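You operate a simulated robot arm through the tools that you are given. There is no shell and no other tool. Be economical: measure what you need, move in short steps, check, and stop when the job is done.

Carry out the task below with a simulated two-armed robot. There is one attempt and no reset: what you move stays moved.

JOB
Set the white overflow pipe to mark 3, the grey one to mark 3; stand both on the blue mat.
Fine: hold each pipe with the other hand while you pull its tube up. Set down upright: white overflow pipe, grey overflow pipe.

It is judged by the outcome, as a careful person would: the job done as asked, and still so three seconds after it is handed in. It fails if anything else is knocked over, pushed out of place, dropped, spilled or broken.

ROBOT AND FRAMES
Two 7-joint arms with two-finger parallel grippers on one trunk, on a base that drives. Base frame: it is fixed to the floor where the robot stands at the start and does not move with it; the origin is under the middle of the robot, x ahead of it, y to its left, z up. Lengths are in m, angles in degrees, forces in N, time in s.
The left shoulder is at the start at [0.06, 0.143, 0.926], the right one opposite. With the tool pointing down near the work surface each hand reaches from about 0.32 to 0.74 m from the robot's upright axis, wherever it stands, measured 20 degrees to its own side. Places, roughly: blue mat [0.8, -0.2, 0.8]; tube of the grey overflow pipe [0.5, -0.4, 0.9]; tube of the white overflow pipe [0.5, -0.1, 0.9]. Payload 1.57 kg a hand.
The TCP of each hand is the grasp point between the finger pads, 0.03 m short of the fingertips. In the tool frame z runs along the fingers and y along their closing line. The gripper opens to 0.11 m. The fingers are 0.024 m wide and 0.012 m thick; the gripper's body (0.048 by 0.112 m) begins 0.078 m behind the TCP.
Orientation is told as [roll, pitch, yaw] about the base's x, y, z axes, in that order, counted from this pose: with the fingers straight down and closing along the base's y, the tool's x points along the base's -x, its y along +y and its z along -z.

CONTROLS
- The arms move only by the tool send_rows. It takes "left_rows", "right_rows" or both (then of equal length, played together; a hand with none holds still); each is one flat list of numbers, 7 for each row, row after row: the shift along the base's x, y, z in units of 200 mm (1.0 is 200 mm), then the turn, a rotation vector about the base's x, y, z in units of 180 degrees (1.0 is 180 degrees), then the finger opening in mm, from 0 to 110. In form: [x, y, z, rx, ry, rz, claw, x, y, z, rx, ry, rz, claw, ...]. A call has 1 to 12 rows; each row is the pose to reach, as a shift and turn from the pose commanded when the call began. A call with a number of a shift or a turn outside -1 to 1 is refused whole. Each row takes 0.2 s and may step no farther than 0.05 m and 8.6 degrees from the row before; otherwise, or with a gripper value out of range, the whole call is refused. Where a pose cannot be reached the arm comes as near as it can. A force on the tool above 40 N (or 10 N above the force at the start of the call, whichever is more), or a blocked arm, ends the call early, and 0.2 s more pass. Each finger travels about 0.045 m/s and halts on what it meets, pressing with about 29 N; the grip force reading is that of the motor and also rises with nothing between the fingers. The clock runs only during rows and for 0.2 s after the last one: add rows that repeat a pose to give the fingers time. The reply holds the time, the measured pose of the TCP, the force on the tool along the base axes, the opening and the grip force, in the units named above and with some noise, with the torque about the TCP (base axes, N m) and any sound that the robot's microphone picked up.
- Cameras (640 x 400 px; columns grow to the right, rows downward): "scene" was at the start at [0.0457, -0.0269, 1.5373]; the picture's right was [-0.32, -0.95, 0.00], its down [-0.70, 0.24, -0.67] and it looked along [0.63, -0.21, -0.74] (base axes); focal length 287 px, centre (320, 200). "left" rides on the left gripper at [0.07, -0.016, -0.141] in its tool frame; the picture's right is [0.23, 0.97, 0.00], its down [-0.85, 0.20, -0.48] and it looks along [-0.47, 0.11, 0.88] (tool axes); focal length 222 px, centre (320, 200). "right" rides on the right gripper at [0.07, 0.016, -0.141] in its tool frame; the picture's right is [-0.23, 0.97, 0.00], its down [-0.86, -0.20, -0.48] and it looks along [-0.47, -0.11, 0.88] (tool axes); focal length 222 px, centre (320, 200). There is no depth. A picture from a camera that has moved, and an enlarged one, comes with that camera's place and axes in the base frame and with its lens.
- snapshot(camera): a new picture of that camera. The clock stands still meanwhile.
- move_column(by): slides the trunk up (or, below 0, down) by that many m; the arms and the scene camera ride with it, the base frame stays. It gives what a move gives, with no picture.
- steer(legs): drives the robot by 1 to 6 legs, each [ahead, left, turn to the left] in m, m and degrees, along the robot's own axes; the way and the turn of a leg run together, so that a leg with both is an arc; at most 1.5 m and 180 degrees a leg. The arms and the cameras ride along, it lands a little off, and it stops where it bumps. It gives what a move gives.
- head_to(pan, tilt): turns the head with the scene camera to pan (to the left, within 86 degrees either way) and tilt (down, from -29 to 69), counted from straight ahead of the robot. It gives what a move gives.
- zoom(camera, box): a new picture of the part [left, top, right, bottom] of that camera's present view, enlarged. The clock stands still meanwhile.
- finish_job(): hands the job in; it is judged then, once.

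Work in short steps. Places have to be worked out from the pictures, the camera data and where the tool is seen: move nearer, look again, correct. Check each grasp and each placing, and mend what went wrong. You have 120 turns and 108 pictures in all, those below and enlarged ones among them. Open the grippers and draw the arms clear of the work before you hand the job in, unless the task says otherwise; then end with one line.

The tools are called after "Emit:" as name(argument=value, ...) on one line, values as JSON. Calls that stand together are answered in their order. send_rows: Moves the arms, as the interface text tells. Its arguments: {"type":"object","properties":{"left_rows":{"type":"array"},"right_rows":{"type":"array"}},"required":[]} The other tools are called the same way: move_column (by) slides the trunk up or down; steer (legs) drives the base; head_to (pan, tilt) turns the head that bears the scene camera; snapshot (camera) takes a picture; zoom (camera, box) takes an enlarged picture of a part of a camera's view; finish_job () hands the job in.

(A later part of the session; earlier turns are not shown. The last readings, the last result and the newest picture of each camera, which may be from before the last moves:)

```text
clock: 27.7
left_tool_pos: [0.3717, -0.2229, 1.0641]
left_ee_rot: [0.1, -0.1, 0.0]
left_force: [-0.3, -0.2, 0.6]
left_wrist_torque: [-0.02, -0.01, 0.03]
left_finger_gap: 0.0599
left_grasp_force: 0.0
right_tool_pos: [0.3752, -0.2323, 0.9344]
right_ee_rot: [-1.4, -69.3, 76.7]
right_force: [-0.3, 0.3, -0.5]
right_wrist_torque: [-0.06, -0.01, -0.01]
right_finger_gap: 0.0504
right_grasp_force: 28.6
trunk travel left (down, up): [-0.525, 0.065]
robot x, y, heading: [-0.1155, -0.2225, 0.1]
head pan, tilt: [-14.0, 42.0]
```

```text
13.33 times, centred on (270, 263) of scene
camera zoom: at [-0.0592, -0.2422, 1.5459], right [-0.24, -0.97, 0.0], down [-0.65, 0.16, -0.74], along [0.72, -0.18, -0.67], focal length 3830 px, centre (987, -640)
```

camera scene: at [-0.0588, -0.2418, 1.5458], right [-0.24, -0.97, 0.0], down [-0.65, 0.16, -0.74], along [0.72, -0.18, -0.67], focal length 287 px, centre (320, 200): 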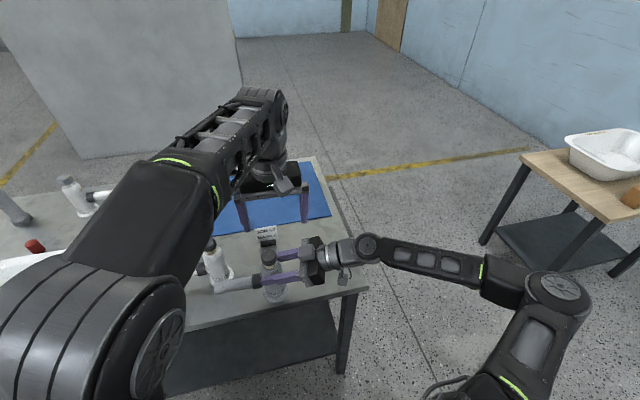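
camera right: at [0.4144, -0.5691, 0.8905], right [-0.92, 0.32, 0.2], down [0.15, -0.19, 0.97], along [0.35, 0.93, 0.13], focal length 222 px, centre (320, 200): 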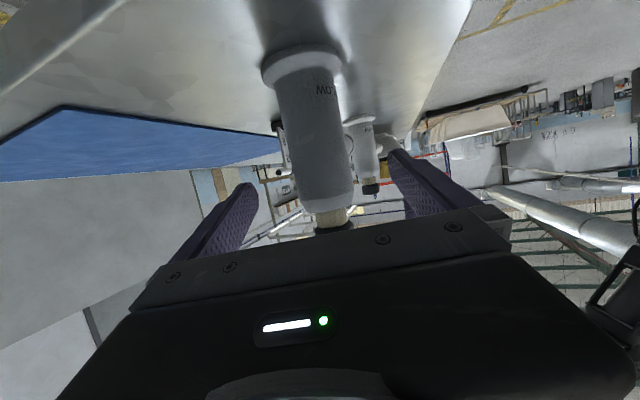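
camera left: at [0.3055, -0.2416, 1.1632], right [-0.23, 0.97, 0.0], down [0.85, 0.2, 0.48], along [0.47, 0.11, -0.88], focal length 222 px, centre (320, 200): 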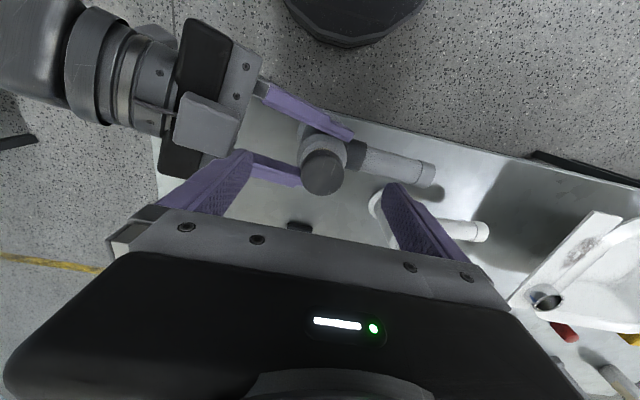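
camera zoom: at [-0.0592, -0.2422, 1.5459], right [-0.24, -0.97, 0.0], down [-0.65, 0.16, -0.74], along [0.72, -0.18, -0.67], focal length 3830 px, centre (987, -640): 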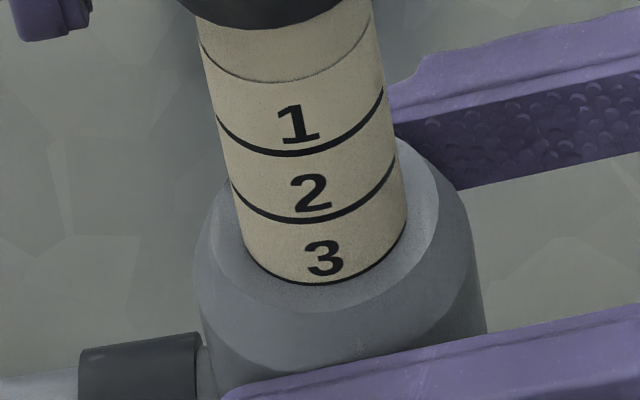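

Ring 3 sits right at the rim and the tube holds by itself. I withdraw the left hand upward and back, and carry the grey pipe back to the right with a little lift.

Emit:
send_rows(left_rows=[-0.1, 0, 0.1, 0, 0, 0, 60, -0.25, 0, 0.15, 0, 0, 0, 80, -0.4, 0.05, 0.1, 0, 0, 0, 80, -0.5, 0.2, 0.05, 0, 0, 0, 80, -0.5, 0.4, 0, 0, 0, 0, 80], right_rows=[0, 0, 0, 0, 0, 0, 40, 0, 0, 0, 0, 0, 0, 40, 0, -0.2, 0.05, 0, 0, 0, 40, 0, -0.4, 0.1, 0, 0, 0, 40, 0, -0.6, 0.15, 0, 0, 0, 40])

Emit:
send_rows(right_rows=[0.05, -0.1, 0.05, 0, 0, -0.044, 40, 0.1, -0.2, 0.1, 0, 0, -0.088, 40, 0.2, -0.25, 0.1, 0, 0, -0.132, 40, 0.3, -0.25, 0.1, 0, 0, -0.176, 40, 0.4, -0.25, 0.1, 0, 0, -0.22, 40, 0.5, -0.25, 0.1, 0, 0, -0.26, 40])

Emit:
snapshot(camera="scene")

```text
clock: 28.9
left_tool_pos: [0.2689, -0.1431, 1.0655]
left_ee_rot: [0.0, -0.1, -0.1]
left_force: [0.2, -0.6, -0.4]
left_wrist_torque: [0.01, -0.01, 0.0]
left_finger_gap: 0.0802
left_grasp_force: 0.1
right_tool_pos: [0.3749, -0.3527, 0.9649]
right_ee_rot: [-1.4, -69.4, 76.8]
right_force: [-0.6, 0.1, -1.9]
right_wrist_torque: [-0.06, 0.01, 0.02]
right_finger_gap: 0.0504
right_grasp_force: 29.3
trunk travel left (down, up): [-0.525, 0.065]
robot x, y, heading: [-0.1087, -0.2207, 0.0]
head pan, tilt: [-14.0, 42.0]
```

```text
clock: 30.3
left_tool_pos: [0.2704, -0.143, 1.0657]
left_ee_rot: [-0.1, -0.1, 0.0]
left_force: [0.0, 0.3, 0.4]
left_wrist_torque: [-0.02, 0.01, 0.0]
left_finger_gap: 0.0799
left_grasp_force: 0.1
right_tool_pos: [0.4749, -0.4033, 0.9856]
right_ee_rot: [-1.4, -69.2, 29.7]
right_force: [1.0, -0.2, -1.4]
right_wrist_torque: [-0.02, 0.03, -0.02]
right_finger_gap: 0.0503
right_grasp_force: 29.4
trunk travel left (down, up): [-0.525, 0.065]
robot x, y, heading: [-0.1092, -0.2204, -0.1]
head pan, tilt: [-14.0, 42.0]
```

```text
75 pictures are left
camera scene: at [-0.0588, -0.2414, 1.5458], right [-0.24, -0.97, 0.0], down [-0.65, 0.16, -0.74], along [0.72, -0.18, -0.67], focal length 287 px, centre (320, 200)
```

scene: 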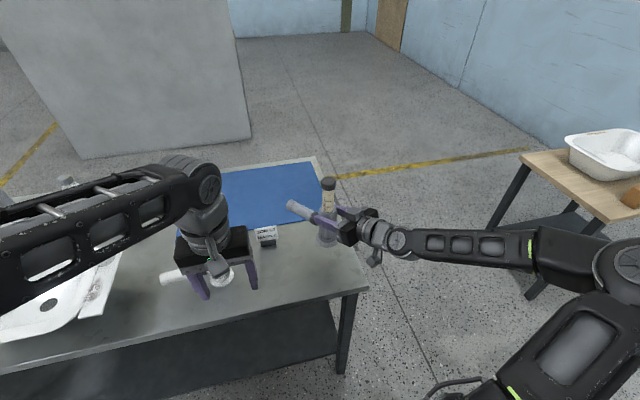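

The pipe is upright and clear, its base about 8 cm above the table. I drive ahead 0.1 m and extend it over the mat.

Emit:
steer(legs=[[0.1, 0, 0]])

Emit:
send_rows(right_rows=[0.2, 0.02, 0, 0, 0, 0, 40, 0.4, 0.04, 0, 0, 0, 0, 40, 0.6, 0.06, 0, 0, 0, 0, 40, 0.78, 0.09, 0, 0, 0, 0, 40])

Emit:
snapshot(camera="scene")

```text
clock: 31.4
left_tool_pos: [0.3717, -0.1445, 1.0656]
left_ee_rot: [0.0, 0.0, -0.1]
left_force: [0.2, -0.7, 0.4]
left_wrist_torque: [0.01, 0.05, -0.02]
left_finger_gap: 0.0798
left_grasp_force: 0.1
right_tool_pos: [0.5755, -0.4028, 0.9845]
right_ee_rot: [-1.3, -69.2, 29.7]
right_force: [0.6, -0.5, -1.2]
right_wrist_torque: [-0.02, 0.0, -0.01]
right_finger_gap: 0.0503
right_grasp_force: 29.0
trunk travel left (down, up): [-0.525, 0.065]
robot x, y, heading: [-0.0109, -0.224, 0.1]
head pan, tilt: [-14.0, 42.0]
```

```text
clock: 32.4
left_tool_pos: [0.3703, -0.1441, 1.0659]
left_ee_rot: [0.0, -0.1, -0.1]
left_force: [-0.3, 0.3, 0.0]
left_wrist_torque: [0.01, -0.02, 0.0]
left_finger_gap: 0.0801
left_grasp_force: 0.1
right_tool_pos: [0.7196, -0.3896, 0.9878]
right_ee_rot: [-2.0, -69.5, 29.9]
right_force: [-1.4, 0.3, -1.4]
right_wrist_torque: [-0.01, 0.03, -0.01]
right_finger_gap: 0.0506
right_grasp_force: 28.3
right hand out of reach, approached as far as the arm can: row 4
trunk travel left (down, up): [-0.525, 0.065]
robot x, y, heading: [-0.0102, -0.2175, 0.1]
head pan, tilt: [-14.0, 42.0]
```

```text
74 pictures are left
camera scene: at [0.0406, -0.2426, 1.5459], right [-0.24, -0.97, 0.0], down [-0.65, 0.16, -0.74], along [0.72, -0.18, -0.67], focal length 287 px, centre (320, 200)
```

scene: 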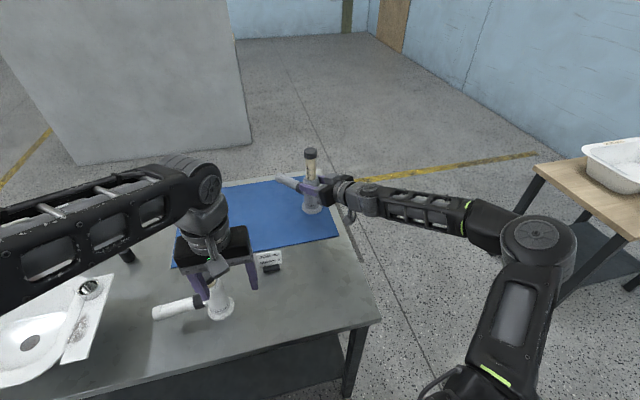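

The pipe is over the mat at about (0.725,-0.387). I shift it 2.5 cm further inside and lower to about 1 cm above the mat.

Emit:
send_rows(right_rows=[0.0, 0.06, -0.1, 0, 0, 0, 40, 0.0, 0.12, -0.2, 0, 0, 0, 40, 0, 0.12, -0.3, 0, 0, 0, 40, 0, 0.12, -0.35, 0, 0, 0, 40])

Emit:
zoom(camera="scene", box=[220, 130, 380, 230])

```text
clock: 33.4
left_tool_pos: [0.3704, -0.1438, 1.0656]
left_ee_rot: [-0.1, -0.1, -0.2]
left_force: [0.5, -0.5, 0.5]
left_wrist_torque: [0.05, 0.02, 0.04]
left_finger_gap: 0.08
left_grasp_force: 0.0
right_tool_pos: [0.7186, -0.3658, 0.9164]
right_ee_rot: [-1.6, -69.5, 30.0]
right_force: [0.8, -0.2, -1.2]
right_wrist_torque: [-0.01, 0.04, -0.02]
right_finger_gap: 0.0504
right_grasp_force: 29.0
trunk travel left (down, up): [-0.525, 0.065]
robot x, y, heading: [-0.0148, -0.2208, 0.0]
head pan, tilt: [-14.0, 42.0]
```

```text
4.00 times, centred on (300, 180) of scene
camera zoom: at [0.0408, -0.2422, 1.5459], right [-0.24, -0.97, 0.0], down [-0.65, 0.16, -0.74], along [0.72, -0.18, -0.67], focal length 1149 px, centre (400, 280)
```

zoom: 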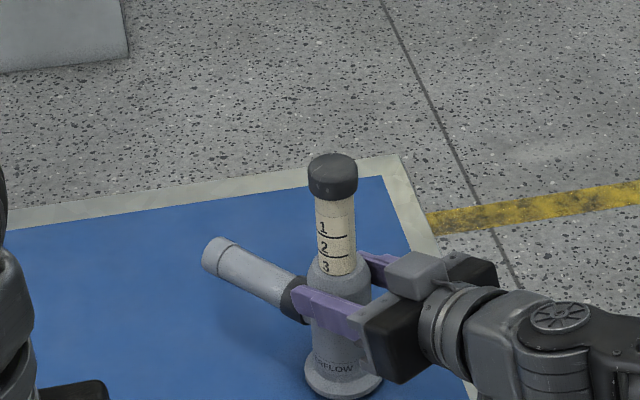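

Upright and well within the mat. I lower slowly in small steps until contact shows in the force.

Emit:
send_rows(right_rows=[0, 0, -0.015, 0, 0, 0, 40, 0, 0, -0.028, 0, 0, 0, 40, 0, 0, -0.038, 0, 0, 0, 40])

```text
clock: 34.2
left_tool_pos: [0.3713, -0.1439, 1.066]
left_ee_rot: [0.0, -0.1, -0.1]
left_force: [0.1, 0.8, 0.5]
left_wrist_torque: [0.0, 0.0, 0.02]
left_finger_gap: 0.0799
left_grasp_force: 0.1
right_tool_pos: [0.7193, -0.3644, 0.9107]
right_ee_rot: [-1.6, -69.6, 29.9]
right_force: [-1.0, -0.6, 2.4]
right_wrist_torque: [0.06, 0.12, -0.01]
right_finger_gap: 0.0504
right_grasp_force: 29.6
trunk travel left (down, up): [-0.525, 0.065]
robot x, y, heading: [-0.0115, -0.2202, 0.2]
head pan, tilt: [-14.0, 42.0]
```

Contact is felt (+2.4 N). I open and retreat along the tool axis.

Emit:
send_rows(right_rows=[0, 0, -0.003, 0, 0, 0, 60, 0, 0, -0.003, 0, 0, 0, 75, 0, 0, -0.003, 0, 0, 0, 90, 0, 0, -0.003, 0, 0, 0, 90, -0.16, -0.09, 0.05, 0, 0, 0, 90, -0.32, -0.185, 0.1, 0, 0, 0, 90, -0.48, -0.28, 0.15, 0, 0, 0, 90, -0.64, -0.4, 0.3, 0, 0, 0, 90])

Emit:
snapshot(camera="scene")

Emit:
zoom(camera="scene", box=[260, 150, 340, 230])

```text
clock: 36.0
left_tool_pos: [0.3708, -0.1444, 1.0664]
left_ee_rot: [0.0, -0.1, -0.2]
left_force: [0.0, -0.5, 0.4]
left_wrist_torque: [-0.01, 0.0, 0.04]
left_finger_gap: 0.0799
left_grasp_force: 0.1
right_tool_pos: [0.588, -0.4448, 0.9702]
right_ee_rot: [-1.5, -69.4, 29.9]
right_force: [0.8, 0.0, 0.1]
right_wrist_torque: [-0.01, 0.03, -0.03]
right_finger_gap: 0.0902
right_grasp_force: 0.0
trunk travel left (down, up): [-0.525, 0.065]
robot x, y, heading: [-0.0117, -0.2182, 0.1]
head pan, tilt: [-14.0, 42.0]
```

```text
72 pictures are left
camera scene: at [0.0393, -0.2421, 1.5459], right [-0.24, -0.97, 0.0], down [-0.65, 0.16, -0.74], along [0.72, -0.18, -0.67], focal length 287 px, centre (320, 200)
```

scene: 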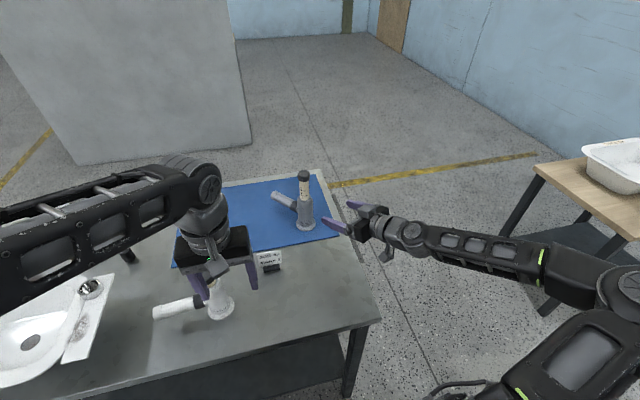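

```text
5.00 times, centred on (300, 190) of scene
camera zoom: at [0.0393, -0.2421, 1.5459], right [-0.24, -0.97, 0.0], down [-0.65, 0.16, -0.74], along [0.72, -0.18, -0.67], focal length 1436 px, centre (420, 250)
```

zoom: 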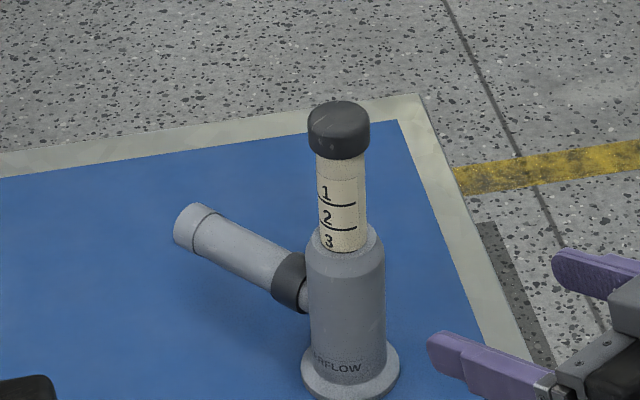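

Grey is set and standing on the mat. Now white: I pull the right hand back while yawing it to point left, then shift the base left 0.147 m so the white pipe takes the same relative place as before.

Emit:
send_rows(right_rows=[-0.15, -0.05, 0, 0, 0, 0.0435, 100, -0.3, -0.05, 0, 0, 0, 0.087, 110, -0.45, 0, 0, 0, 0, 0.1305, 110, -0.6, 0.1, 0, 0, 0, 0.174, 110, -0.69, 0.25, 0, 0, 0, 0.2175, 110, -0.69, 0.4, 0, 0, 0, 0.261, 110])

Emit:
steer(legs=[[0, 0.147, 0]])

Emit:
snapshot(camera="scene")

```text
clock: 37.4
left_tool_pos: [0.3705, -0.1442, 1.0653]
left_ee_rot: [-0.1, -0.1, -0.1]
left_force: [-0.3, -0.3, 0.1]
left_wrist_torque: [0.02, 0.05, -0.01]
left_finger_gap: 0.0799
left_grasp_force: 0.1
right_tool_pos: [0.4504, -0.3641, 0.9692]
right_ee_rot: [-1.5, -69.2, 76.9]
right_force: [-0.4, 0.6, -0.5]
right_wrist_torque: [-0.01, 0.0, -0.01]
right_finger_gap: 0.1101
right_grasp_force: 0.0
trunk travel left (down, up): [-0.525, 0.065]
robot x, y, heading: [-0.0156, -0.2213, 0.1]
head pan, tilt: [-14.0, 42.0]
```

```text
clock: 38.8
left_tool_pos: [0.371, 0.0048, 1.0663]
left_ee_rot: [-0.1, -0.1, -0.3]
left_force: [0.1, -0.5, -0.3]
left_wrist_torque: [-0.01, 0.04, 0.01]
left_finger_gap: 0.0801
left_grasp_force: 0.0
right_tool_pos: [0.4509, -0.2156, 0.9684]
right_ee_rot: [-1.4, -69.3, 76.5]
right_force: [-0.6, 0.0, 0.8]
right_wrist_torque: [-0.02, 0.0, 0.0]
right_finger_gap: 0.1101
right_grasp_force: 0.0
trunk travel left (down, up): [-0.525, 0.065]
robot x, y, heading: [-0.0093, -0.0694, -0.3]
head pan, tilt: [-14.0, 42.0]
```

```text
70 pictures are left
camera scene: at [0.0406, -0.0922, 1.5459], right [-0.24, -0.97, 0.0], down [-0.65, 0.16, -0.74], along [0.72, -0.18, -0.67], focal length 287 px, centre (320, 200)
```

scene: 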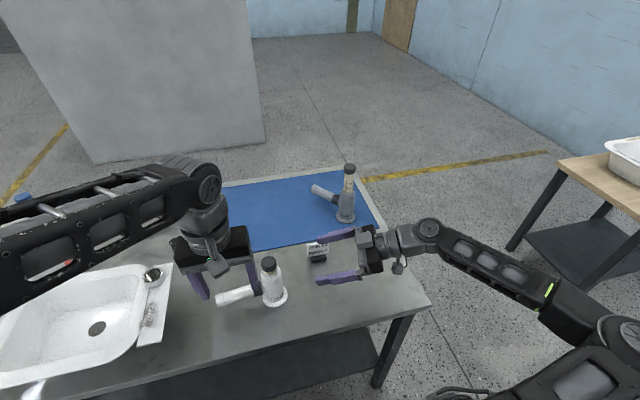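

White is within reach ahead of the right hand. I zoom to refine its place.

Emit:
zoom(camera="scene", box=[220, 230, 380, 330])

Emit:
snapshot(camera="right")

```text
4.00 times, centred on (300, 280) of scene
camera zoom: at [0.0406, -0.0922, 1.5459], right [-0.24, -0.97, 0.0], down [-0.65, 0.16, -0.74], along [0.72, -0.18, -0.67], focal length 1149 px, centre (400, -120)
```

zoom: 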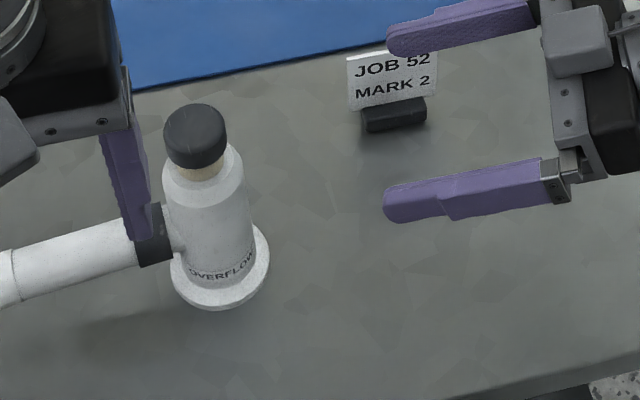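

```text
68 pictures are left
camera right: at [0.3963, -0.3628, 0.9539], right [-0.92, 0.33, 0.2], down [0.15, -0.19, 0.97], along [0.35, 0.93, 0.13], focal length 222 px, centre (320, 200)
```

right: 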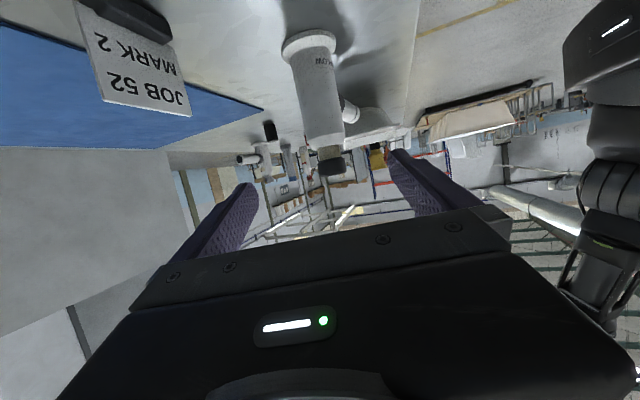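

White axis is at about (0.476,-0.072), and the fingers pass about 5 cm from the card. I lower the right hand in place, then advance to straddle the body.

Emit:
send_rows(right_rows=[-0.03, 0.0, -0.12, 0, 0, 0, 110, -0.045, 0.0, -0.24, 0, 0, 0, 110, -0.03, 0.05, -0.31, 0, 0, 0, 110, 0.0, 0.2, -0.31, 0, 0, 0, 110, 0.035, 0.35, -0.31, 0, 0, 0, 110, 0.07, 0.5, -0.31, 0, 0, 0, 110])

Emit:
zoom(camera="scene", box=[220, 230, 380, 330])

Emit:
snapshot(camera="right")

```text
clock: 40.2
left_tool_pos: [0.3711, 0.0036, 1.0671]
left_ee_rot: [-0.1, -0.2, -0.4]
left_force: [-0.4, 0.6, -0.4]
left_wrist_torque: [-0.03, -0.01, 0.0]
left_finger_gap: 0.0799
left_grasp_force: 0.0
right_tool_pos: [0.4651, -0.1169, 0.9063]
right_ee_rot: [-1.4, -69.4, 76.6]
right_force: [0.9, -1.4, -0.1]
right_wrist_torque: [0.0, 0.03, -0.02]
right_finger_gap: 0.1101
right_grasp_force: 0.1
trunk travel left (down, up): [-0.525, 0.065]
robot x, y, heading: [-0.01, -0.0715, -0.3]
head pan, tilt: [-14.0, 42.0]
```

```text
4.00 times, centred on (300, 280) of scene
camera zoom: at [0.041, -0.0933, 1.5458], right [-0.25, -0.97, 0.0], down [-0.65, 0.16, -0.74], along [0.72, -0.18, -0.67], focal length 1149 px, centre (400, -120)
```

zoom: 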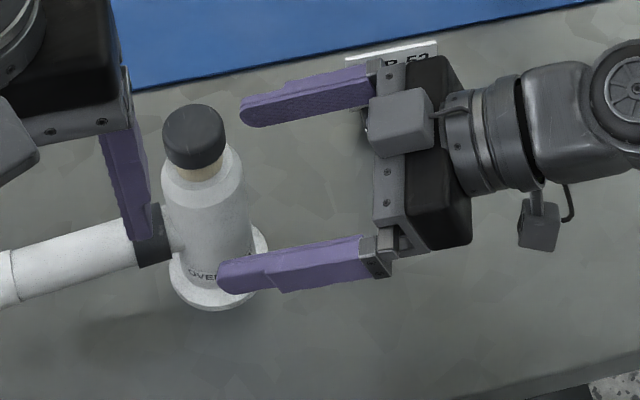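

```text
66 pictures are left
camera right: at [0.4105, -0.2633, 0.8913], right [-0.92, 0.33, 0.2], down [0.15, -0.19, 0.97], along [0.36, 0.93, 0.13], focal length 222 px, centre (320, 200)
```

right: 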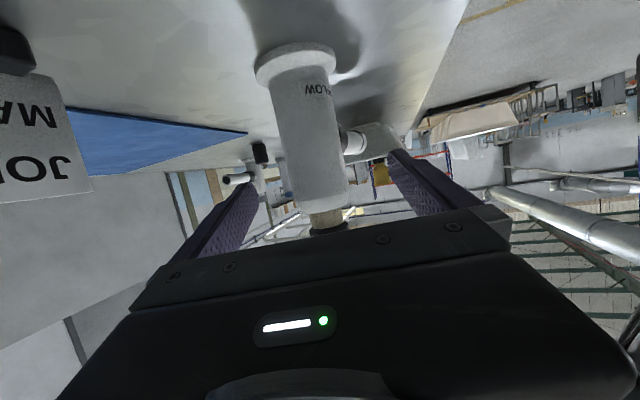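

Well centred again. I advance the last 4 cm and close.

Emit:
send_rows(right_rows=[0.022, 0.095, 0, 0, 0, 0, 110, 0.045, 0.19, 0, 0, 0, 0, 110, 0.045, 0.19, 0, 0, 0, 0, 80, 0.045, 0.19, 0, 0, 0, 0, 60, 0.045, 0.19, 0, 0, 0, 0, 40, 0.045, 0.19, 0, 0, 0, 0, 40, 0.045, 0.19, 0, 0, 0, 0, 40])

Emit:
zoom(camera="scene", box=[220, 230, 380, 330])

```text
clock: 41.8
left_tool_pos: [0.3713, 0.002, 1.0657]
left_ee_rot: [-0.1, -0.2, -0.3]
left_force: [-0.1, 0.3, 0.2]
left_wrist_torque: [0.02, 0.03, -0.01]
left_finger_gap: 0.0799
left_grasp_force: 0.1
right_tool_pos: [0.4741, -0.0778, 0.9069]
right_ee_rot: [-1.3, -69.5, 76.7]
right_force: [0.2, 0.2, 1.1]
right_wrist_torque: [0.01, -0.03, -0.02]
right_finger_gap: 0.0509
right_grasp_force: 25.6
trunk travel left (down, up): [-0.525, 0.065]
robot x, y, heading: [-0.0119, -0.0723, -0.1]
head pan, tilt: [-14.0, 42.0]
```

```text
4.00 times, centred on (300, 280) of scene
camera zoom: at [0.0406, -0.0938, 1.5459], right [-0.24, -0.97, 0.0], down [-0.65, 0.16, -0.74], along [0.72, -0.18, -0.67], focal length 1149 px, centre (400, -120)
```

zoom: 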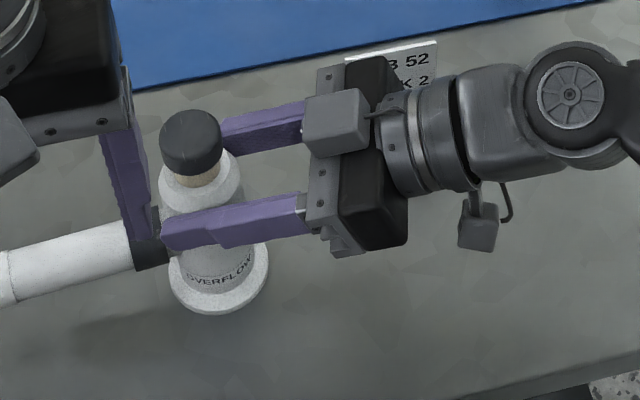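

Gripped at 51 mm. I lift it 3 cm as before and bring the left hand above the cap, narrowing its fingers to 60 mm.

Emit:
send_rows(right_rows=[0, 0, 0.05, 0, 0, 0, 40, 0, 0, 0.1, 0, 0, 0, 40, 0, 0, 0.145, 0, 0, 0, 40, 0, 0, 0.145, 0, 0, 0, 40], left_rows=[0.13, -0.1, 0, 0, 0, 0, 75, 0.26, -0.2, 0, 0, 0, 0, 65, 0.4, -0.3, 0, 0, 0, 0, 60, 0.5, -0.35, 0, 0, 0, 0, 60])

Emit:
zoom(camera="scene", box=[200, 220, 360, 320])

Emit:
snapshot(camera="left")

```text
clock: 42.8
left_tool_pos: [0.4721, -0.0653, 1.0672]
left_ee_rot: [0.0, 0.0, -0.4]
left_force: [0.8, -0.3, -0.4]
left_wrist_torque: [0.04, 0.04, 0.0]
left_finger_gap: 0.0598
left_grasp_force: 0.1
right_tool_pos: [0.4745, -0.0776, 0.9367]
right_ee_rot: [-1.4, -69.4, 76.5]
right_force: [0.4, -1.2, -1.8]
right_wrist_torque: [-0.02, -0.03, 0.0]
right_finger_gap: 0.0505
right_grasp_force: 29.1
trunk travel left (down, up): [-0.525, 0.065]
robot x, y, heading: [-0.0114, -0.072, -0.3]
head pan, tilt: [-14.0, 42.0]
```

```text
4.00 times, centred on (280, 270) of scene
camera zoom: at [0.0412, -0.0939, 1.5458], right [-0.24, -0.97, 0.0], down [-0.65, 0.16, -0.74], along [0.72, -0.18, -0.67], focal length 1149 px, centre (480, -80)
```

zoom: 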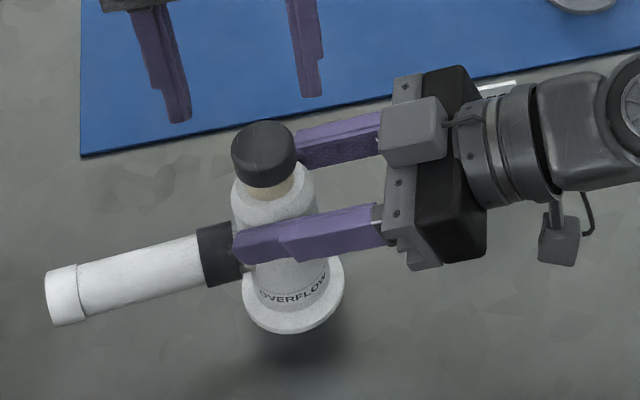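

```text
63 pictures are left
camera left: at [0.4014, -0.0824, 1.2074], right [-0.22, 0.98, 0.0], down [0.86, 0.2, 0.48], along [0.47, 0.11, -0.88], focal length 222 px, centre (320, 200)
```

left: 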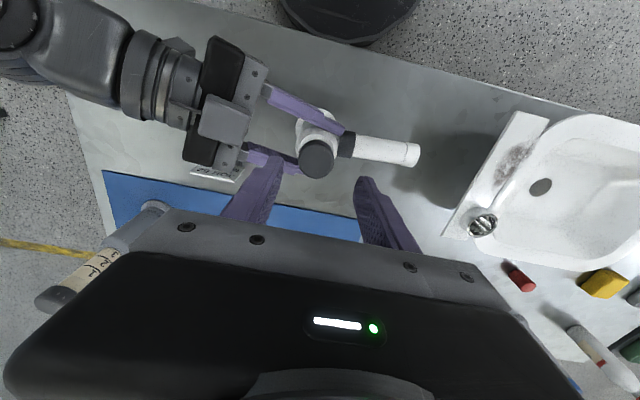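

The cap is at (0.470,-0.068), directly beneath the left hand. I lower to grasp height and close.

Emit:
send_rows(left_rows=[-0.005, -0.01, -0.12, 0, 0, 0, 60, -0.01, -0.014, -0.24, 0, 0, 0, 60, -0.01, -0.014, -0.303, 0, 0, 0, 60, -0.01, -0.014, -0.303, 0, 0, 0, 45, -0.01, -0.014, -0.303, 0, 0, 0, 30, -0.01, -0.014, -0.303, 0, 0, 0, 30])

Emit:
zoom(camera="scene", box=[200, 220, 360, 320])

```text
clock: 44.2
left_tool_pos: [0.4698, -0.0686, 1.006]
left_ee_rot: [0.0, -0.1, -0.4]
left_force: [1.9, 3.0, -0.2]
left_wrist_torque: [-0.01, 0.06, -0.02]
left_finger_gap: 0.0368
left_grasp_force: 25.4
right_tool_pos: [0.475, -0.0783, 0.9369]
right_ee_rot: [-1.4, -69.4, 76.5]
right_force: [-1.6, -2.5, -1.3]
right_wrist_torque: [0.29, -0.1, 0.06]
right_finger_gap: 0.051
right_grasp_force: 29.0
trunk travel left (down, up): [-0.525, 0.065]
robot x, y, heading: [-0.0096, -0.0724, -0.2]
head pan, tilt: [-14.0, 42.0]
```

```text
4.00 times, centred on (280, 270) of scene
camera zoom: at [0.0408, -0.0938, 1.5459], right [-0.24, -0.97, 0.0], down [-0.65, 0.16, -0.74], along [0.72, -0.18, -0.67], focal length 1149 px, centre (480, -80)
```

zoom: 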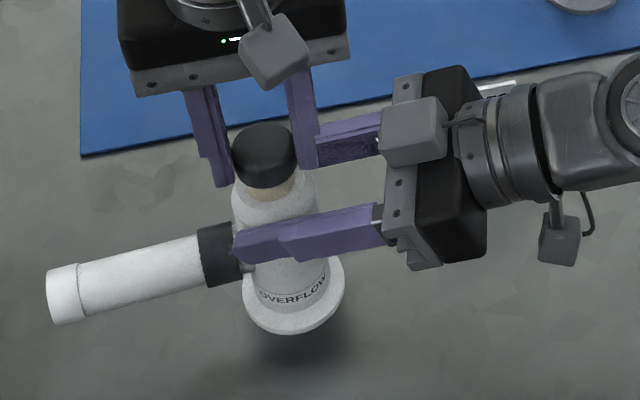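

Clean grip with low side load. I pull up 24 mm in 3 mm steps, then look.

Emit:
send_rows(left_rows=[0, 0, 0.015, 0, 0, 0, 30, 0, 0, 0.03, 0, 0, 0, 30, 0, 0, 0.045, 0, 0, 0, 30, 0, 0, 0.06, 0, 0, 0, 30, 0, 0, 0.075, 0, 0, 0, 30, 0, 0, 0.09, 0, 0, 0, 30, 0, 0, 0.105, 0, 0, 0, 30, 0, 0, 0.12, 0, 0, 0, 30])

Emit:
zoom(camera="scene", box=[236, 238, 300, 278])

```text
clock: 46.0
left_tool_pos: [0.4686, -0.0691, 1.0303]
left_ee_rot: [0.0, 0.0, -0.3]
left_force: [8.6, 8.9, -1.1]
left_wrist_torque: [0.24, -0.33, -0.16]
left_finger_gap: 0.0365
left_grasp_force: 28.5
right_tool_pos: [0.4748, -0.0772, 0.9358]
right_ee_rot: [-1.4, -69.4, 76.7]
right_force: [-9.0, -9.2, 1.1]
right_wrist_torque: [0.59, -0.42, 0.27]
right_finger_gap: 0.0506
right_grasp_force: 29.4
trunk travel left (down, up): [-0.525, 0.065]
robot x, y, heading: [-0.0119, -0.0696, -0.3]
head pan, tilt: [-14.0, 42.0]
```

```text
10.00 times, centred on (268, 258) of scene
camera zoom: at [0.0408, -0.0938, 1.5458], right [-0.24, -0.97, 0.0], down [-0.65, 0.16, -0.74], along [0.72, -0.18, -0.67], focal length 2873 px, centre (840, -380)
```

zoom: 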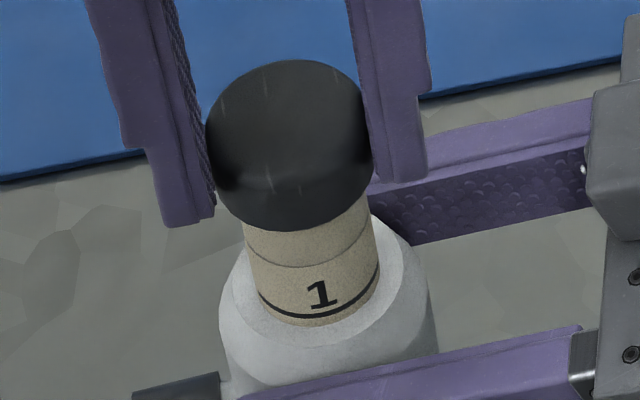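

Same scale as on grey: mark 1 is just past the rim. I pull 28 mm more with slight side relief.

Emit:
send_rows(left_rows=[0.004, 0.005, 0.015, 0, 0, 0, 30, 0.006, 0.008, 0.03, 0, 0, 0, 30, 0.006, 0.008, 0.045, 0, 0, 0, 30, 0.006, 0.008, 0.06, 0, 0, 0, 30, 0.006, 0.008, 0.075, 0, 0, 0, 30, 0.006, 0.008, 0.09, 0, 0, 0, 30, 0.006, 0.008, 0.105, 0, 0, 0, 30, 0.006, 0.008, 0.12, 0, 0, 0, 30, 0.006, 0.008, 0.14, 0, 0, 0, 30])

Emit:
zoom(camera="scene", box=[244, 246, 292, 276])

```text
clock: 48.0
left_tool_pos: [0.4704, -0.0689, 1.0571]
left_ee_rot: [-0.1, 0.0, -0.3]
left_force: [-9.3, -8.5, -0.7]
left_wrist_torque: [-0.6, 0.68, -0.23]
left_finger_gap: 0.0369
left_grasp_force: 29.1
right_tool_pos: [0.4738, -0.0779, 0.936]
right_ee_rot: [-1.5, -69.4, 76.6]
right_force: [9.9, 7.8, 1.2]
right_wrist_torque: [-0.32, 0.43, 0.11]
right_finger_gap: 0.0505
right_grasp_force: 28.5
trunk travel left (down, up): [-0.525, 0.065]
robot x, y, heading: [-0.0119, -0.0739, -0.2]
head pan, tilt: [-14.0, 42.0]
```

```text
13.33 times, centred on (268, 261) of scene
camera zoom: at [0.0408, -0.0938, 1.5459], right [-0.24, -0.97, 0.0], down [-0.65, 0.16, -0.74], along [0.72, -0.18, -0.67], focal length 3830 px, centre (1013, -613)
```

zoom: 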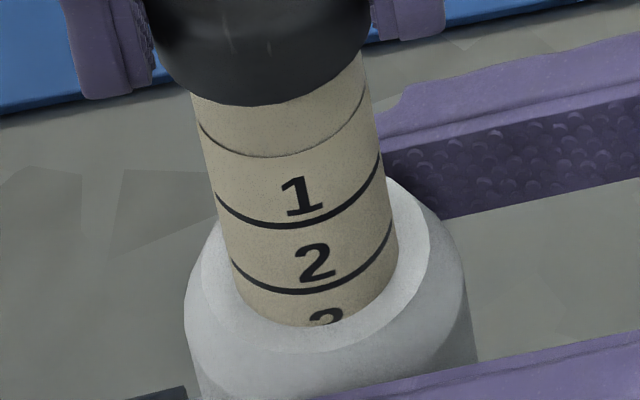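

Ring 3 should be about 8 mm below the rim. I pull 6.5 mm more.

Emit:
send_rows(left_rows=[-0.004, -0.004, 0.012, 0, 0, 0, 30, -0.005, -0.006, 0.024, 0, 0, 0, 30, -0.005, -0.006, 0.033, 0, 0, 0, 30, -0.005, -0.006, 0.033, 0, 0, 0, 30])

Emit:
zoom(camera="scene", box=[244, 246, 292, 276])

```text
clock: 49.0
left_tool_pos: [0.4685, -0.0684, 1.0648]
left_ee_rot: [0.0, -0.1, -0.3]
left_force: [-5.1, -1.0, -0.8]
left_wrist_torque: [-0.2, 0.34, -0.12]
left_finger_gap: 0.0365
left_grasp_force: 29.1
right_tool_pos: [0.4744, -0.0777, 0.9364]
right_ee_rot: [-1.3, -69.4, 76.5]
right_force: [3.9, 1.5, 0.6]
right_wrist_torque: [0.17, 0.27, 0.09]
right_finger_gap: 0.0505
right_grasp_force: 29.0
trunk travel left (down, up): [-0.525, 0.065]
robot x, y, heading: [-0.0128, -0.0739, -0.1]
head pan, tilt: [-14.0, 42.0]
```

```text
13.33 times, centred on (268, 261) of scene
camera zoom: at [0.0408, -0.0938, 1.5459], right [-0.24, -0.97, 0.0], down [-0.65, 0.16, -0.74], along [0.72, -0.18, -0.67], focal length 3830 px, centre (1013, -613)
```

zoom: 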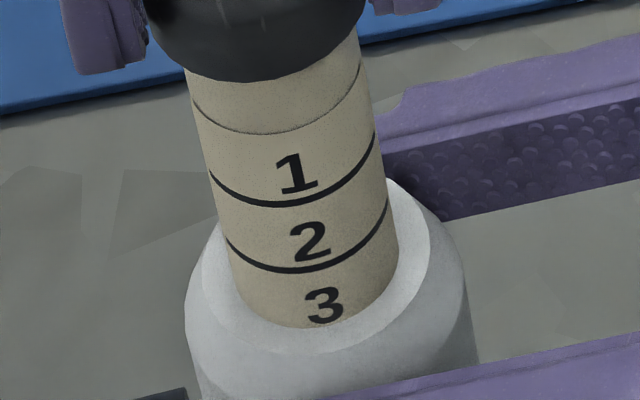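

About 2.3 mm more is needed. I pull that much.

Emit:
send_rows(left_rows=[-0.004, 0, 0.006, 0, 0, 0, 30, -0.004, 0, 0.011, 0, 0, 0, 30, -0.004, 0, 0.011, 0, 0, 0, 30])

Emit:
zoom(camera="scene", box=[244, 246, 292, 276])

```text
clock: 49.8
left_tool_pos: [0.4686, -0.0691, 1.0658]
left_ee_rot: [0.1, -0.2, -0.3]
left_force: [4.4, 3.0, -1.3]
left_wrist_torque: [-0.06, -0.13, -0.07]
left_finger_gap: 0.0366
left_grasp_force: 29.5
right_tool_pos: [0.4736, -0.0779, 0.9365]
right_ee_rot: [-1.4, -69.4, 76.7]
right_force: [-3.8, -2.1, 1.3]
right_wrist_torque: [0.35, -0.39, 0.08]
right_finger_gap: 0.0504
right_grasp_force: 29.7
trunk travel left (down, up): [-0.525, 0.065]
robot x, y, heading: [-0.0111, -0.069, -0.3]
head pan, tilt: [-14.0, 42.0]
```

```text
13.33 times, centred on (268, 261) of scene
camera zoom: at [0.0408, -0.0938, 1.5459], right [-0.24, -0.97, 0.0], down [-0.65, 0.16, -0.74], along [0.72, -0.18, -0.67], focal length 3830 px, centre (1013, -613)
```

zoom: 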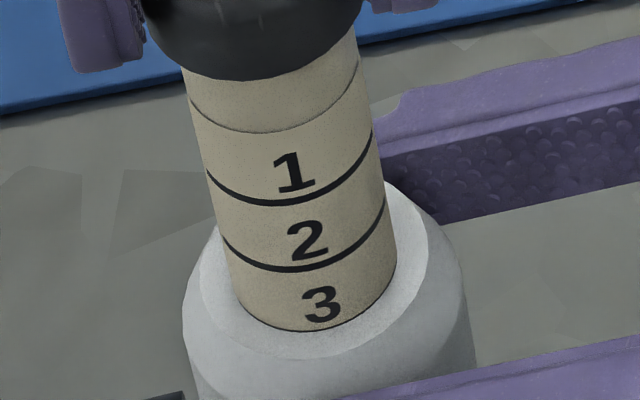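

Ring 3 is just showing. I add 0.7 mm and then open the left hand and check.

Emit:
send_rows(left_rows=[0.002, 0, 0.0035, 0, 0, 0, 30, 0.002, 0, 0.0035, 0, 0, 0, 30, 0.002, 0, 0.0035, 0, 0, 0, 45, 0.002, 0, 0.0035, 0, 0, 0, 60, 0.002, 0, 0.0035, 0, 0, 0, 60])

Emit:
zoom(camera="scene", box=[244, 246, 292, 276])

```text
clock: 51.0
left_tool_pos: [0.467, -0.0699, 1.0667]
left_ee_rot: [0.1, -0.1, -0.2]
left_force: [-0.3, -0.1, 0.4]
left_wrist_torque: [0.0, -0.03, -0.03]
left_finger_gap: 0.0598
left_grasp_force: 0.1
right_tool_pos: [0.4744, -0.0771, 0.9372]
right_ee_rot: [-1.4, -69.4, 76.6]
right_force: [0.5, 0.1, -1.6]
right_wrist_torque: [-0.01, 0.04, -0.02]
right_finger_gap: 0.0509
right_grasp_force: 29.0
trunk travel left (down, up): [-0.525, 0.065]
robot x, y, heading: [-0.0111, -0.0751, -0.0]
head pan, tilt: [-14.0, 42.0]
```

```text
13.33 times, centred on (268, 261) of scene
camera zoom: at [0.0408, -0.0937, 1.5459], right [-0.24, -0.97, 0.0], down [-0.65, 0.16, -0.74], along [0.72, -0.18, -0.67], focal length 3830 px, centre (1013, -613)
```

zoom: 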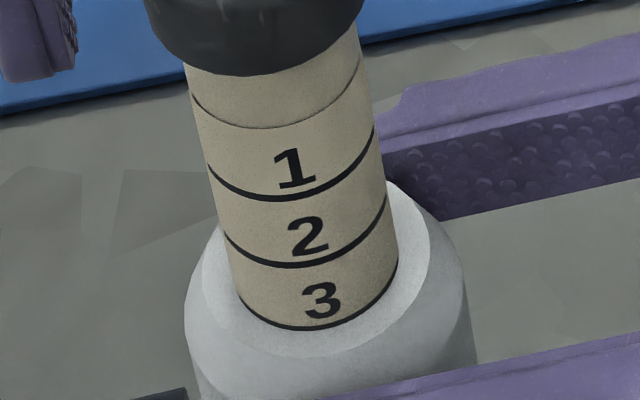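

Both marks match: ring 3 is at the rim and the tube holds. I withdraw the left hand back, up and to the left.

Emit:
send_rows(left_rows=[-0.1, 0, 0.1, 0, 0, 0, 60, -0.25, 0, 0.15, 0, 0, 0, 80, -0.4, 0.1, 0.1, 0, 0, 0, 80, -0.45, 0.3, 0.05, 0, 0, 0, 80, -0.45, 0.5, 0.05, 0, 0, 0, 80, -0.45, 0.7, 0.05, 0, 0, 0, 80, -0.45, 0.9, 0.05, 0, 0, 0, 80])

Emit:
send_rows(right_rows=[0, 0, 0.05, 0, 0, -0.0449, 40, 0, 0, 0.1, 0, 0, -0.0898, 40, 0, 0, 0.15, 0, 0, -0.1347, 40, 0, 0, 0.2, 0, 0, -0.1796, 40, 0, 0, 0.2, 0, 0, -0.2245, 40, 0, 0, 0.2, 0, 0, -0.2694, 40, 0, 0, 0.2, 0, 0, -0.3143, 40, 0, 0, 0.2, 0, 0, -0.359, 40])

Emit:
snapshot(camera="scene")

```text
clock: 52.6
left_tool_pos: [0.3767, 0.1118, 1.0759]
left_ee_rot: [0.0, 0.0, -0.5]
left_force: [0.3, 0.4, 0.3]
left_wrist_torque: [-0.04, -0.01, -0.01]
left_finger_gap: 0.0801
left_grasp_force: 0.0
right_tool_pos: [0.4742, -0.0766, 0.936]
right_ee_rot: [-1.5, -69.4, 76.6]
right_force: [0.1, 0.2, -0.9]
right_wrist_torque: [-0.04, 0.03, -0.02]
right_finger_gap: 0.0508
right_grasp_force: 28.6
trunk travel left (down, up): [-0.525, 0.065]
robot x, y, heading: [-0.0134, -0.0718, -0.1]
head pan, tilt: [-14.0, 42.0]
```

```text
clock: 54.4
left_tool_pos: [0.3765, 0.1122, 1.0781]
left_ee_rot: [0.0, -0.2, -0.3]
left_force: [-0.3, -0.2, -0.2]
left_wrist_torque: [0.01, 0.0, 0.01]
left_finger_gap: 0.0801
left_grasp_force: 0.1
right_tool_pos: [0.5018, -0.1163, 0.972]
right_ee_rot: [-0.8, -69.4, 11.9]
right_force: [-0.6, 0.0, -1.6]
right_wrist_torque: [0.0, 0.03, 0.03]
right_finger_gap: 0.0508
right_grasp_force: 29.1
right hand out of reach, approached as far as the arm can: row 5, 6, 7, 8
trunk travel left (down, up): [-0.525, 0.065]
robot x, y, heading: [-0.0103, -0.0726, -0.2]
head pan, tilt: [-14.0, 42.0]
```

```text
56 pictures are left
camera scene: at [0.0402, -0.0938, 1.5459], right [-0.24, -0.97, 0.0], down [-0.65, 0.16, -0.74], along [0.72, -0.18, -0.67], focal length 287 px, centre (320, 200)
```

scene: 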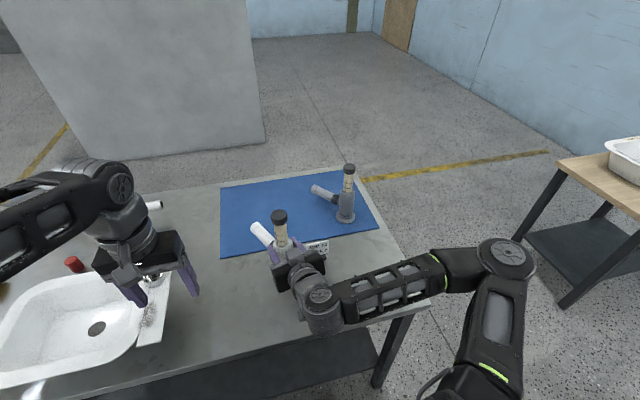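

The pipe is rotated and upright at about (0.507,-0.115). I carry it forward over the mat to (0.72,-0.07).

Emit:
send_rows(right_rows=[0.1, 0.1, 0.04, 0, 0, 0, 40, 0.3, 0.2, 0.05, 0, 0, 0, 40, 0.5, 0.23, 0.05, 0, 0, 0, 40, 0.7, 0.23, 0.05, 0, 0, 0, 40, 0.9, 0.23, 0.05, 0, 0, 0, 40, 1.0, 0.23, 0.0, 0, 0, 0, 40])

Emit:
snapshot(camera="scene")

```text
clock: 55.8
left_tool_pos: [0.3775, 0.1114, 1.0774]
left_ee_rot: [0.1, -0.1, -0.3]
left_force: [-0.5, 0.3, -0.4]
left_wrist_torque: [-0.02, 0.01, 0.01]
left_finger_gap: 0.0798
left_grasp_force: 0.0
right_tool_pos: [0.6539, -0.1453, 0.967]
right_ee_rot: [-1.5, -69.3, 12.0]
right_force: [0.3, -0.4, -1.1]
right_wrist_torque: [0.0, -0.01, 0.01]
right_finger_gap: 0.0506
right_grasp_force: 29.5
right hand out of reach, approached as far as the arm can: row 1, 2, 3, 4, 5, 6
trunk travel left (down, up): [-0.525, 0.065]
robot x, y, heading: [-0.0128, -0.0723, -0.1]
head pan, tilt: [-14.0, 42.0]
```

```text
55 pictures are left
camera scene: at [0.041, -0.0938, 1.5458], right [-0.24, -0.97, 0.0], down [-0.65, 0.16, -0.74], along [0.72, -0.18, -0.67], focal length 287 px, centre (320, 200)
```

scene: 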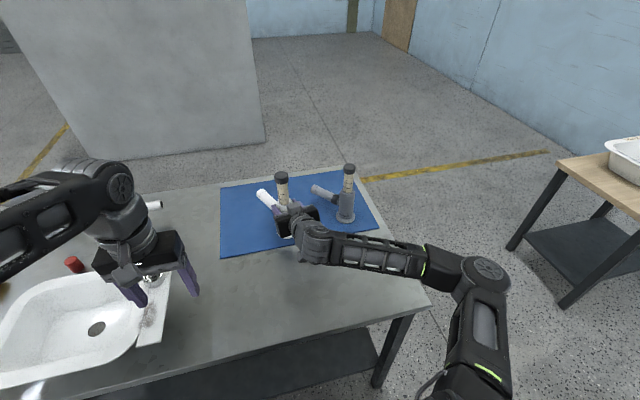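

The arm is at its limit to the left, so I shift the base left 0.1 m (held pipe well in the air) and then extend again.

Emit:
steer(legs=[[0, 0.1, 0]])

Emit:
send_rows(right_rows=[0.12, -0.06, 0, 0, 0, 0.02, 40, 0.24, -0.12, 0, 0, 0, 0.04, 40, 0.32, -0.15, 0, 0, 0, 0.06, 40])

Emit:
snapshot(camera="scene")

```text
clock: 57.0
left_tool_pos: [0.3777, 0.213, 1.0771]
left_ee_rot: [0.0, -0.1, -0.4]
left_force: [0.1, 0.5, -0.7]
left_wrist_torque: [-0.02, 0.0, 0.0]
left_finger_gap: 0.0801
left_grasp_force: 0.1
right_tool_pos: [0.6537, -0.0434, 0.9669]
right_ee_rot: [-1.6, -69.4, 12.1]
right_force: [0.5, 0.2, -2.0]
right_wrist_torque: [-0.04, 0.02, 0.0]
right_finger_gap: 0.0507
right_grasp_force: 29.2
trunk travel left (down, up): [-0.525, 0.065]
robot x, y, heading: [-0.0124, 0.0294, 0.1]
head pan, tilt: [-14.0, 42.0]
```

```text
clock: 57.8
left_tool_pos: [0.377, 0.2117, 1.0765]
left_ee_rot: [0.0, 0.0, -0.3]
left_force: [-0.2, -0.7, -1.0]
left_wrist_torque: [0.02, 0.02, 0.03]
left_finger_gap: 0.0799
left_grasp_force: 0.0
right_tool_pos: [0.7179, -0.0743, 0.9663]
right_ee_rot: [-1.3, -69.4, 22.9]
right_force: [0.0, 0.4, -1.2]
right_wrist_torque: [0.03, 0.0, -0.01]
right_finger_gap: 0.0506
right_grasp_force: 28.8
trunk travel left (down, up): [-0.525, 0.065]
robot x, y, heading: [-0.0115, 0.0255, -0.2]
head pan, tilt: [-14.0, 42.0]
```

```text
54 pictures are left
camera scene: at [0.0414, 0.0059, 1.5458], right [-0.24, -0.97, 0.0], down [-0.65, 0.16, -0.74], along [0.72, -0.18, -0.67], focal length 287 px, centre (320, 200)
```

scene: 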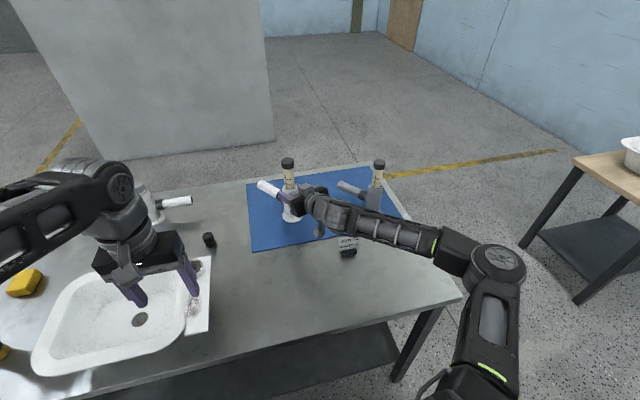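

Over the mat and upright. I shift 1.5 cm to +y to keep the wrist camera clear of the card, and lower to just above the mat.

Emit:
send_rows(right_rows=[0, 0.05, -0.05, 0, 0, 0, 40, 0, 0.075, -0.12, 0, 0, 0, 40, 0, 0.075, -0.19, 0, 0, 0, 40, 0, 0.075, -0.25, 0, 0, 0, 40])

Emit:
zoom(camera="scene", box=[230, 150, 410, 262])

```text
clock: 58.8
left_tool_pos: [0.3775, 0.2114, 1.0769]
left_ee_rot: [-0.1, 0.1, -0.3]
left_force: [-1.2, -0.2, 0.1]
left_wrist_torque: [0.01, 0.02, 0.01]
left_finger_gap: 0.0799
left_grasp_force: 0.0
right_tool_pos: [0.7183, -0.0601, 0.9164]
right_ee_rot: [-1.3, -69.4, 22.8]
right_force: [-0.2, 0.7, -1.1]
right_wrist_torque: [-0.06, 0.01, 0.04]
right_finger_gap: 0.0509
right_grasp_force: 29.0
trunk travel left (down, up): [-0.525, 0.065]
robot x, y, heading: [-0.0133, 0.0275, -0.1]
head pan, tilt: [-14.0, 42.0]
```

```text
3.56 times, centred on (320, 206) of scene
camera zoom: at [0.0413, 0.0059, 1.5459], right [-0.24, -0.97, 0.0], down [-0.65, 0.16, -0.74], along [0.72, -0.18, -0.67], focal length 1021 px, centre (320, 179)
```

zoom: 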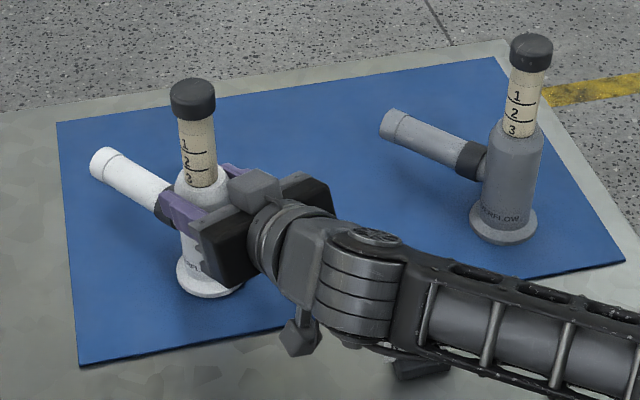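

The flange is well inside the mat. I lower gently to contact.

Emit:
send_rows(right_rows=[0, 0, -0.013, 0, 0, 0, 40, 0, 0, -0.024, 0, 0, 0, 40, 0, 0, -0.034, 0, 0, 0, 40])

```text
clock: 59.6
left_tool_pos: [0.3764, 0.2108, 1.0762]
left_ee_rot: [0.0, -0.1, -0.3]
left_force: [0.2, 0.1, 0.0]
left_wrist_torque: [0.01, 0.0, 0.0]
left_finger_gap: 0.0798
left_grasp_force: 0.1
right_tool_pos: [0.7182, -0.0597, 0.9125]
right_ee_rot: [-1.4, -69.6, 23.0]
right_force: [0.3, -1.0, 6.4]
right_wrist_torque: [0.07, 0.16, 0.02]
right_finger_gap: 0.0507
right_grasp_force: 29.4
trunk travel left (down, up): [-0.525, 0.065]
robot x, y, heading: [-0.0131, 0.0265, -0.0]
head pan, tilt: [-14.0, 42.0]
```

Firm contact (6 N). I open and retreat along the tool axis while rising away from the card.

Emit:
send_rows(right_rows=[0, 0, 0, 0, 0, 0, 60, 0, 0, 0, 0, 0, 0, 75, 0, 0, 0, 0, 0, 0, 90, 0, 0, 0, 0, 0, 0, 90, -0.16, -0.065, 0.07, 0, 0, 0, 90, -0.32, -0.13, 0.14, 0, 0, 0, 90, -0.48, -0.2, 0.25, 0, 0, 0, 90, -0.65, -0.27, 0.4, 0, 0, 0, 90, -0.82, -0.34, 0.5, 0, 0, 0, 90])

Emit:
snapshot(camera="scene")

Emit:
zoom(camera="scene", box=[230, 150, 410, 262])

```text
clock: 61.6
left_tool_pos: [0.3769, 0.2111, 1.078]
left_ee_rot: [0.0, -0.1, -0.2]
left_force: [-0.7, 0.2, -0.7]
left_wrist_torque: [-0.02, -0.02, 0.02]
left_finger_gap: 0.08
left_grasp_force: 0.1
right_tool_pos: [0.5533, -0.1273, 1.0123]
right_ee_rot: [-1.4, -69.4, 22.9]
right_force: [0.3, 0.6, 0.3]
right_wrist_torque: [-0.02, 0.0, 0.0]
right_finger_gap: 0.0901
right_grasp_force: 0.0
trunk travel left (down, up): [-0.525, 0.065]
robot x, y, heading: [-0.0094, 0.0315, -0.3]
head pan, tilt: [-14.0, 42.0]
```

```text
52 pictures are left
camera scene: at [0.0398, 0.0062, 1.5458], right [-0.24, -0.97, 0.0], down [-0.65, 0.16, -0.74], along [0.72, -0.18, -0.67], focal length 287 px, centre (320, 200)
```

scene: 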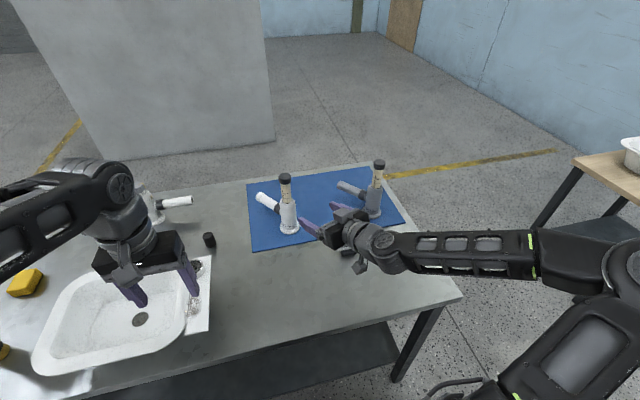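

```text
3.56 times, centred on (320, 206) of scene
camera zoom: at [0.0398, 0.0062, 1.5458], right [-0.24, -0.97, 0.0], down [-0.65, 0.16, -0.74], along [0.72, -0.18, -0.67], focal length 1021 px, centre (320, 179)
```

zoom: 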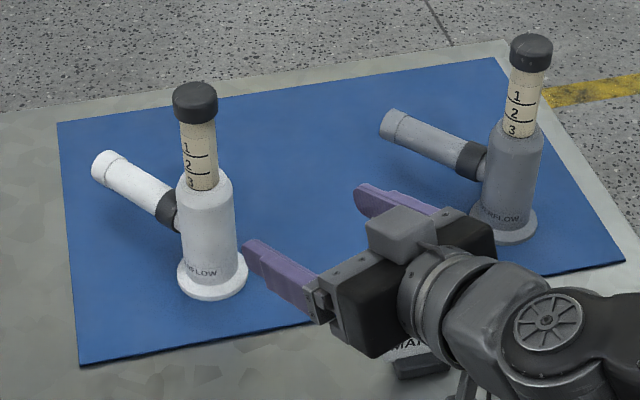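

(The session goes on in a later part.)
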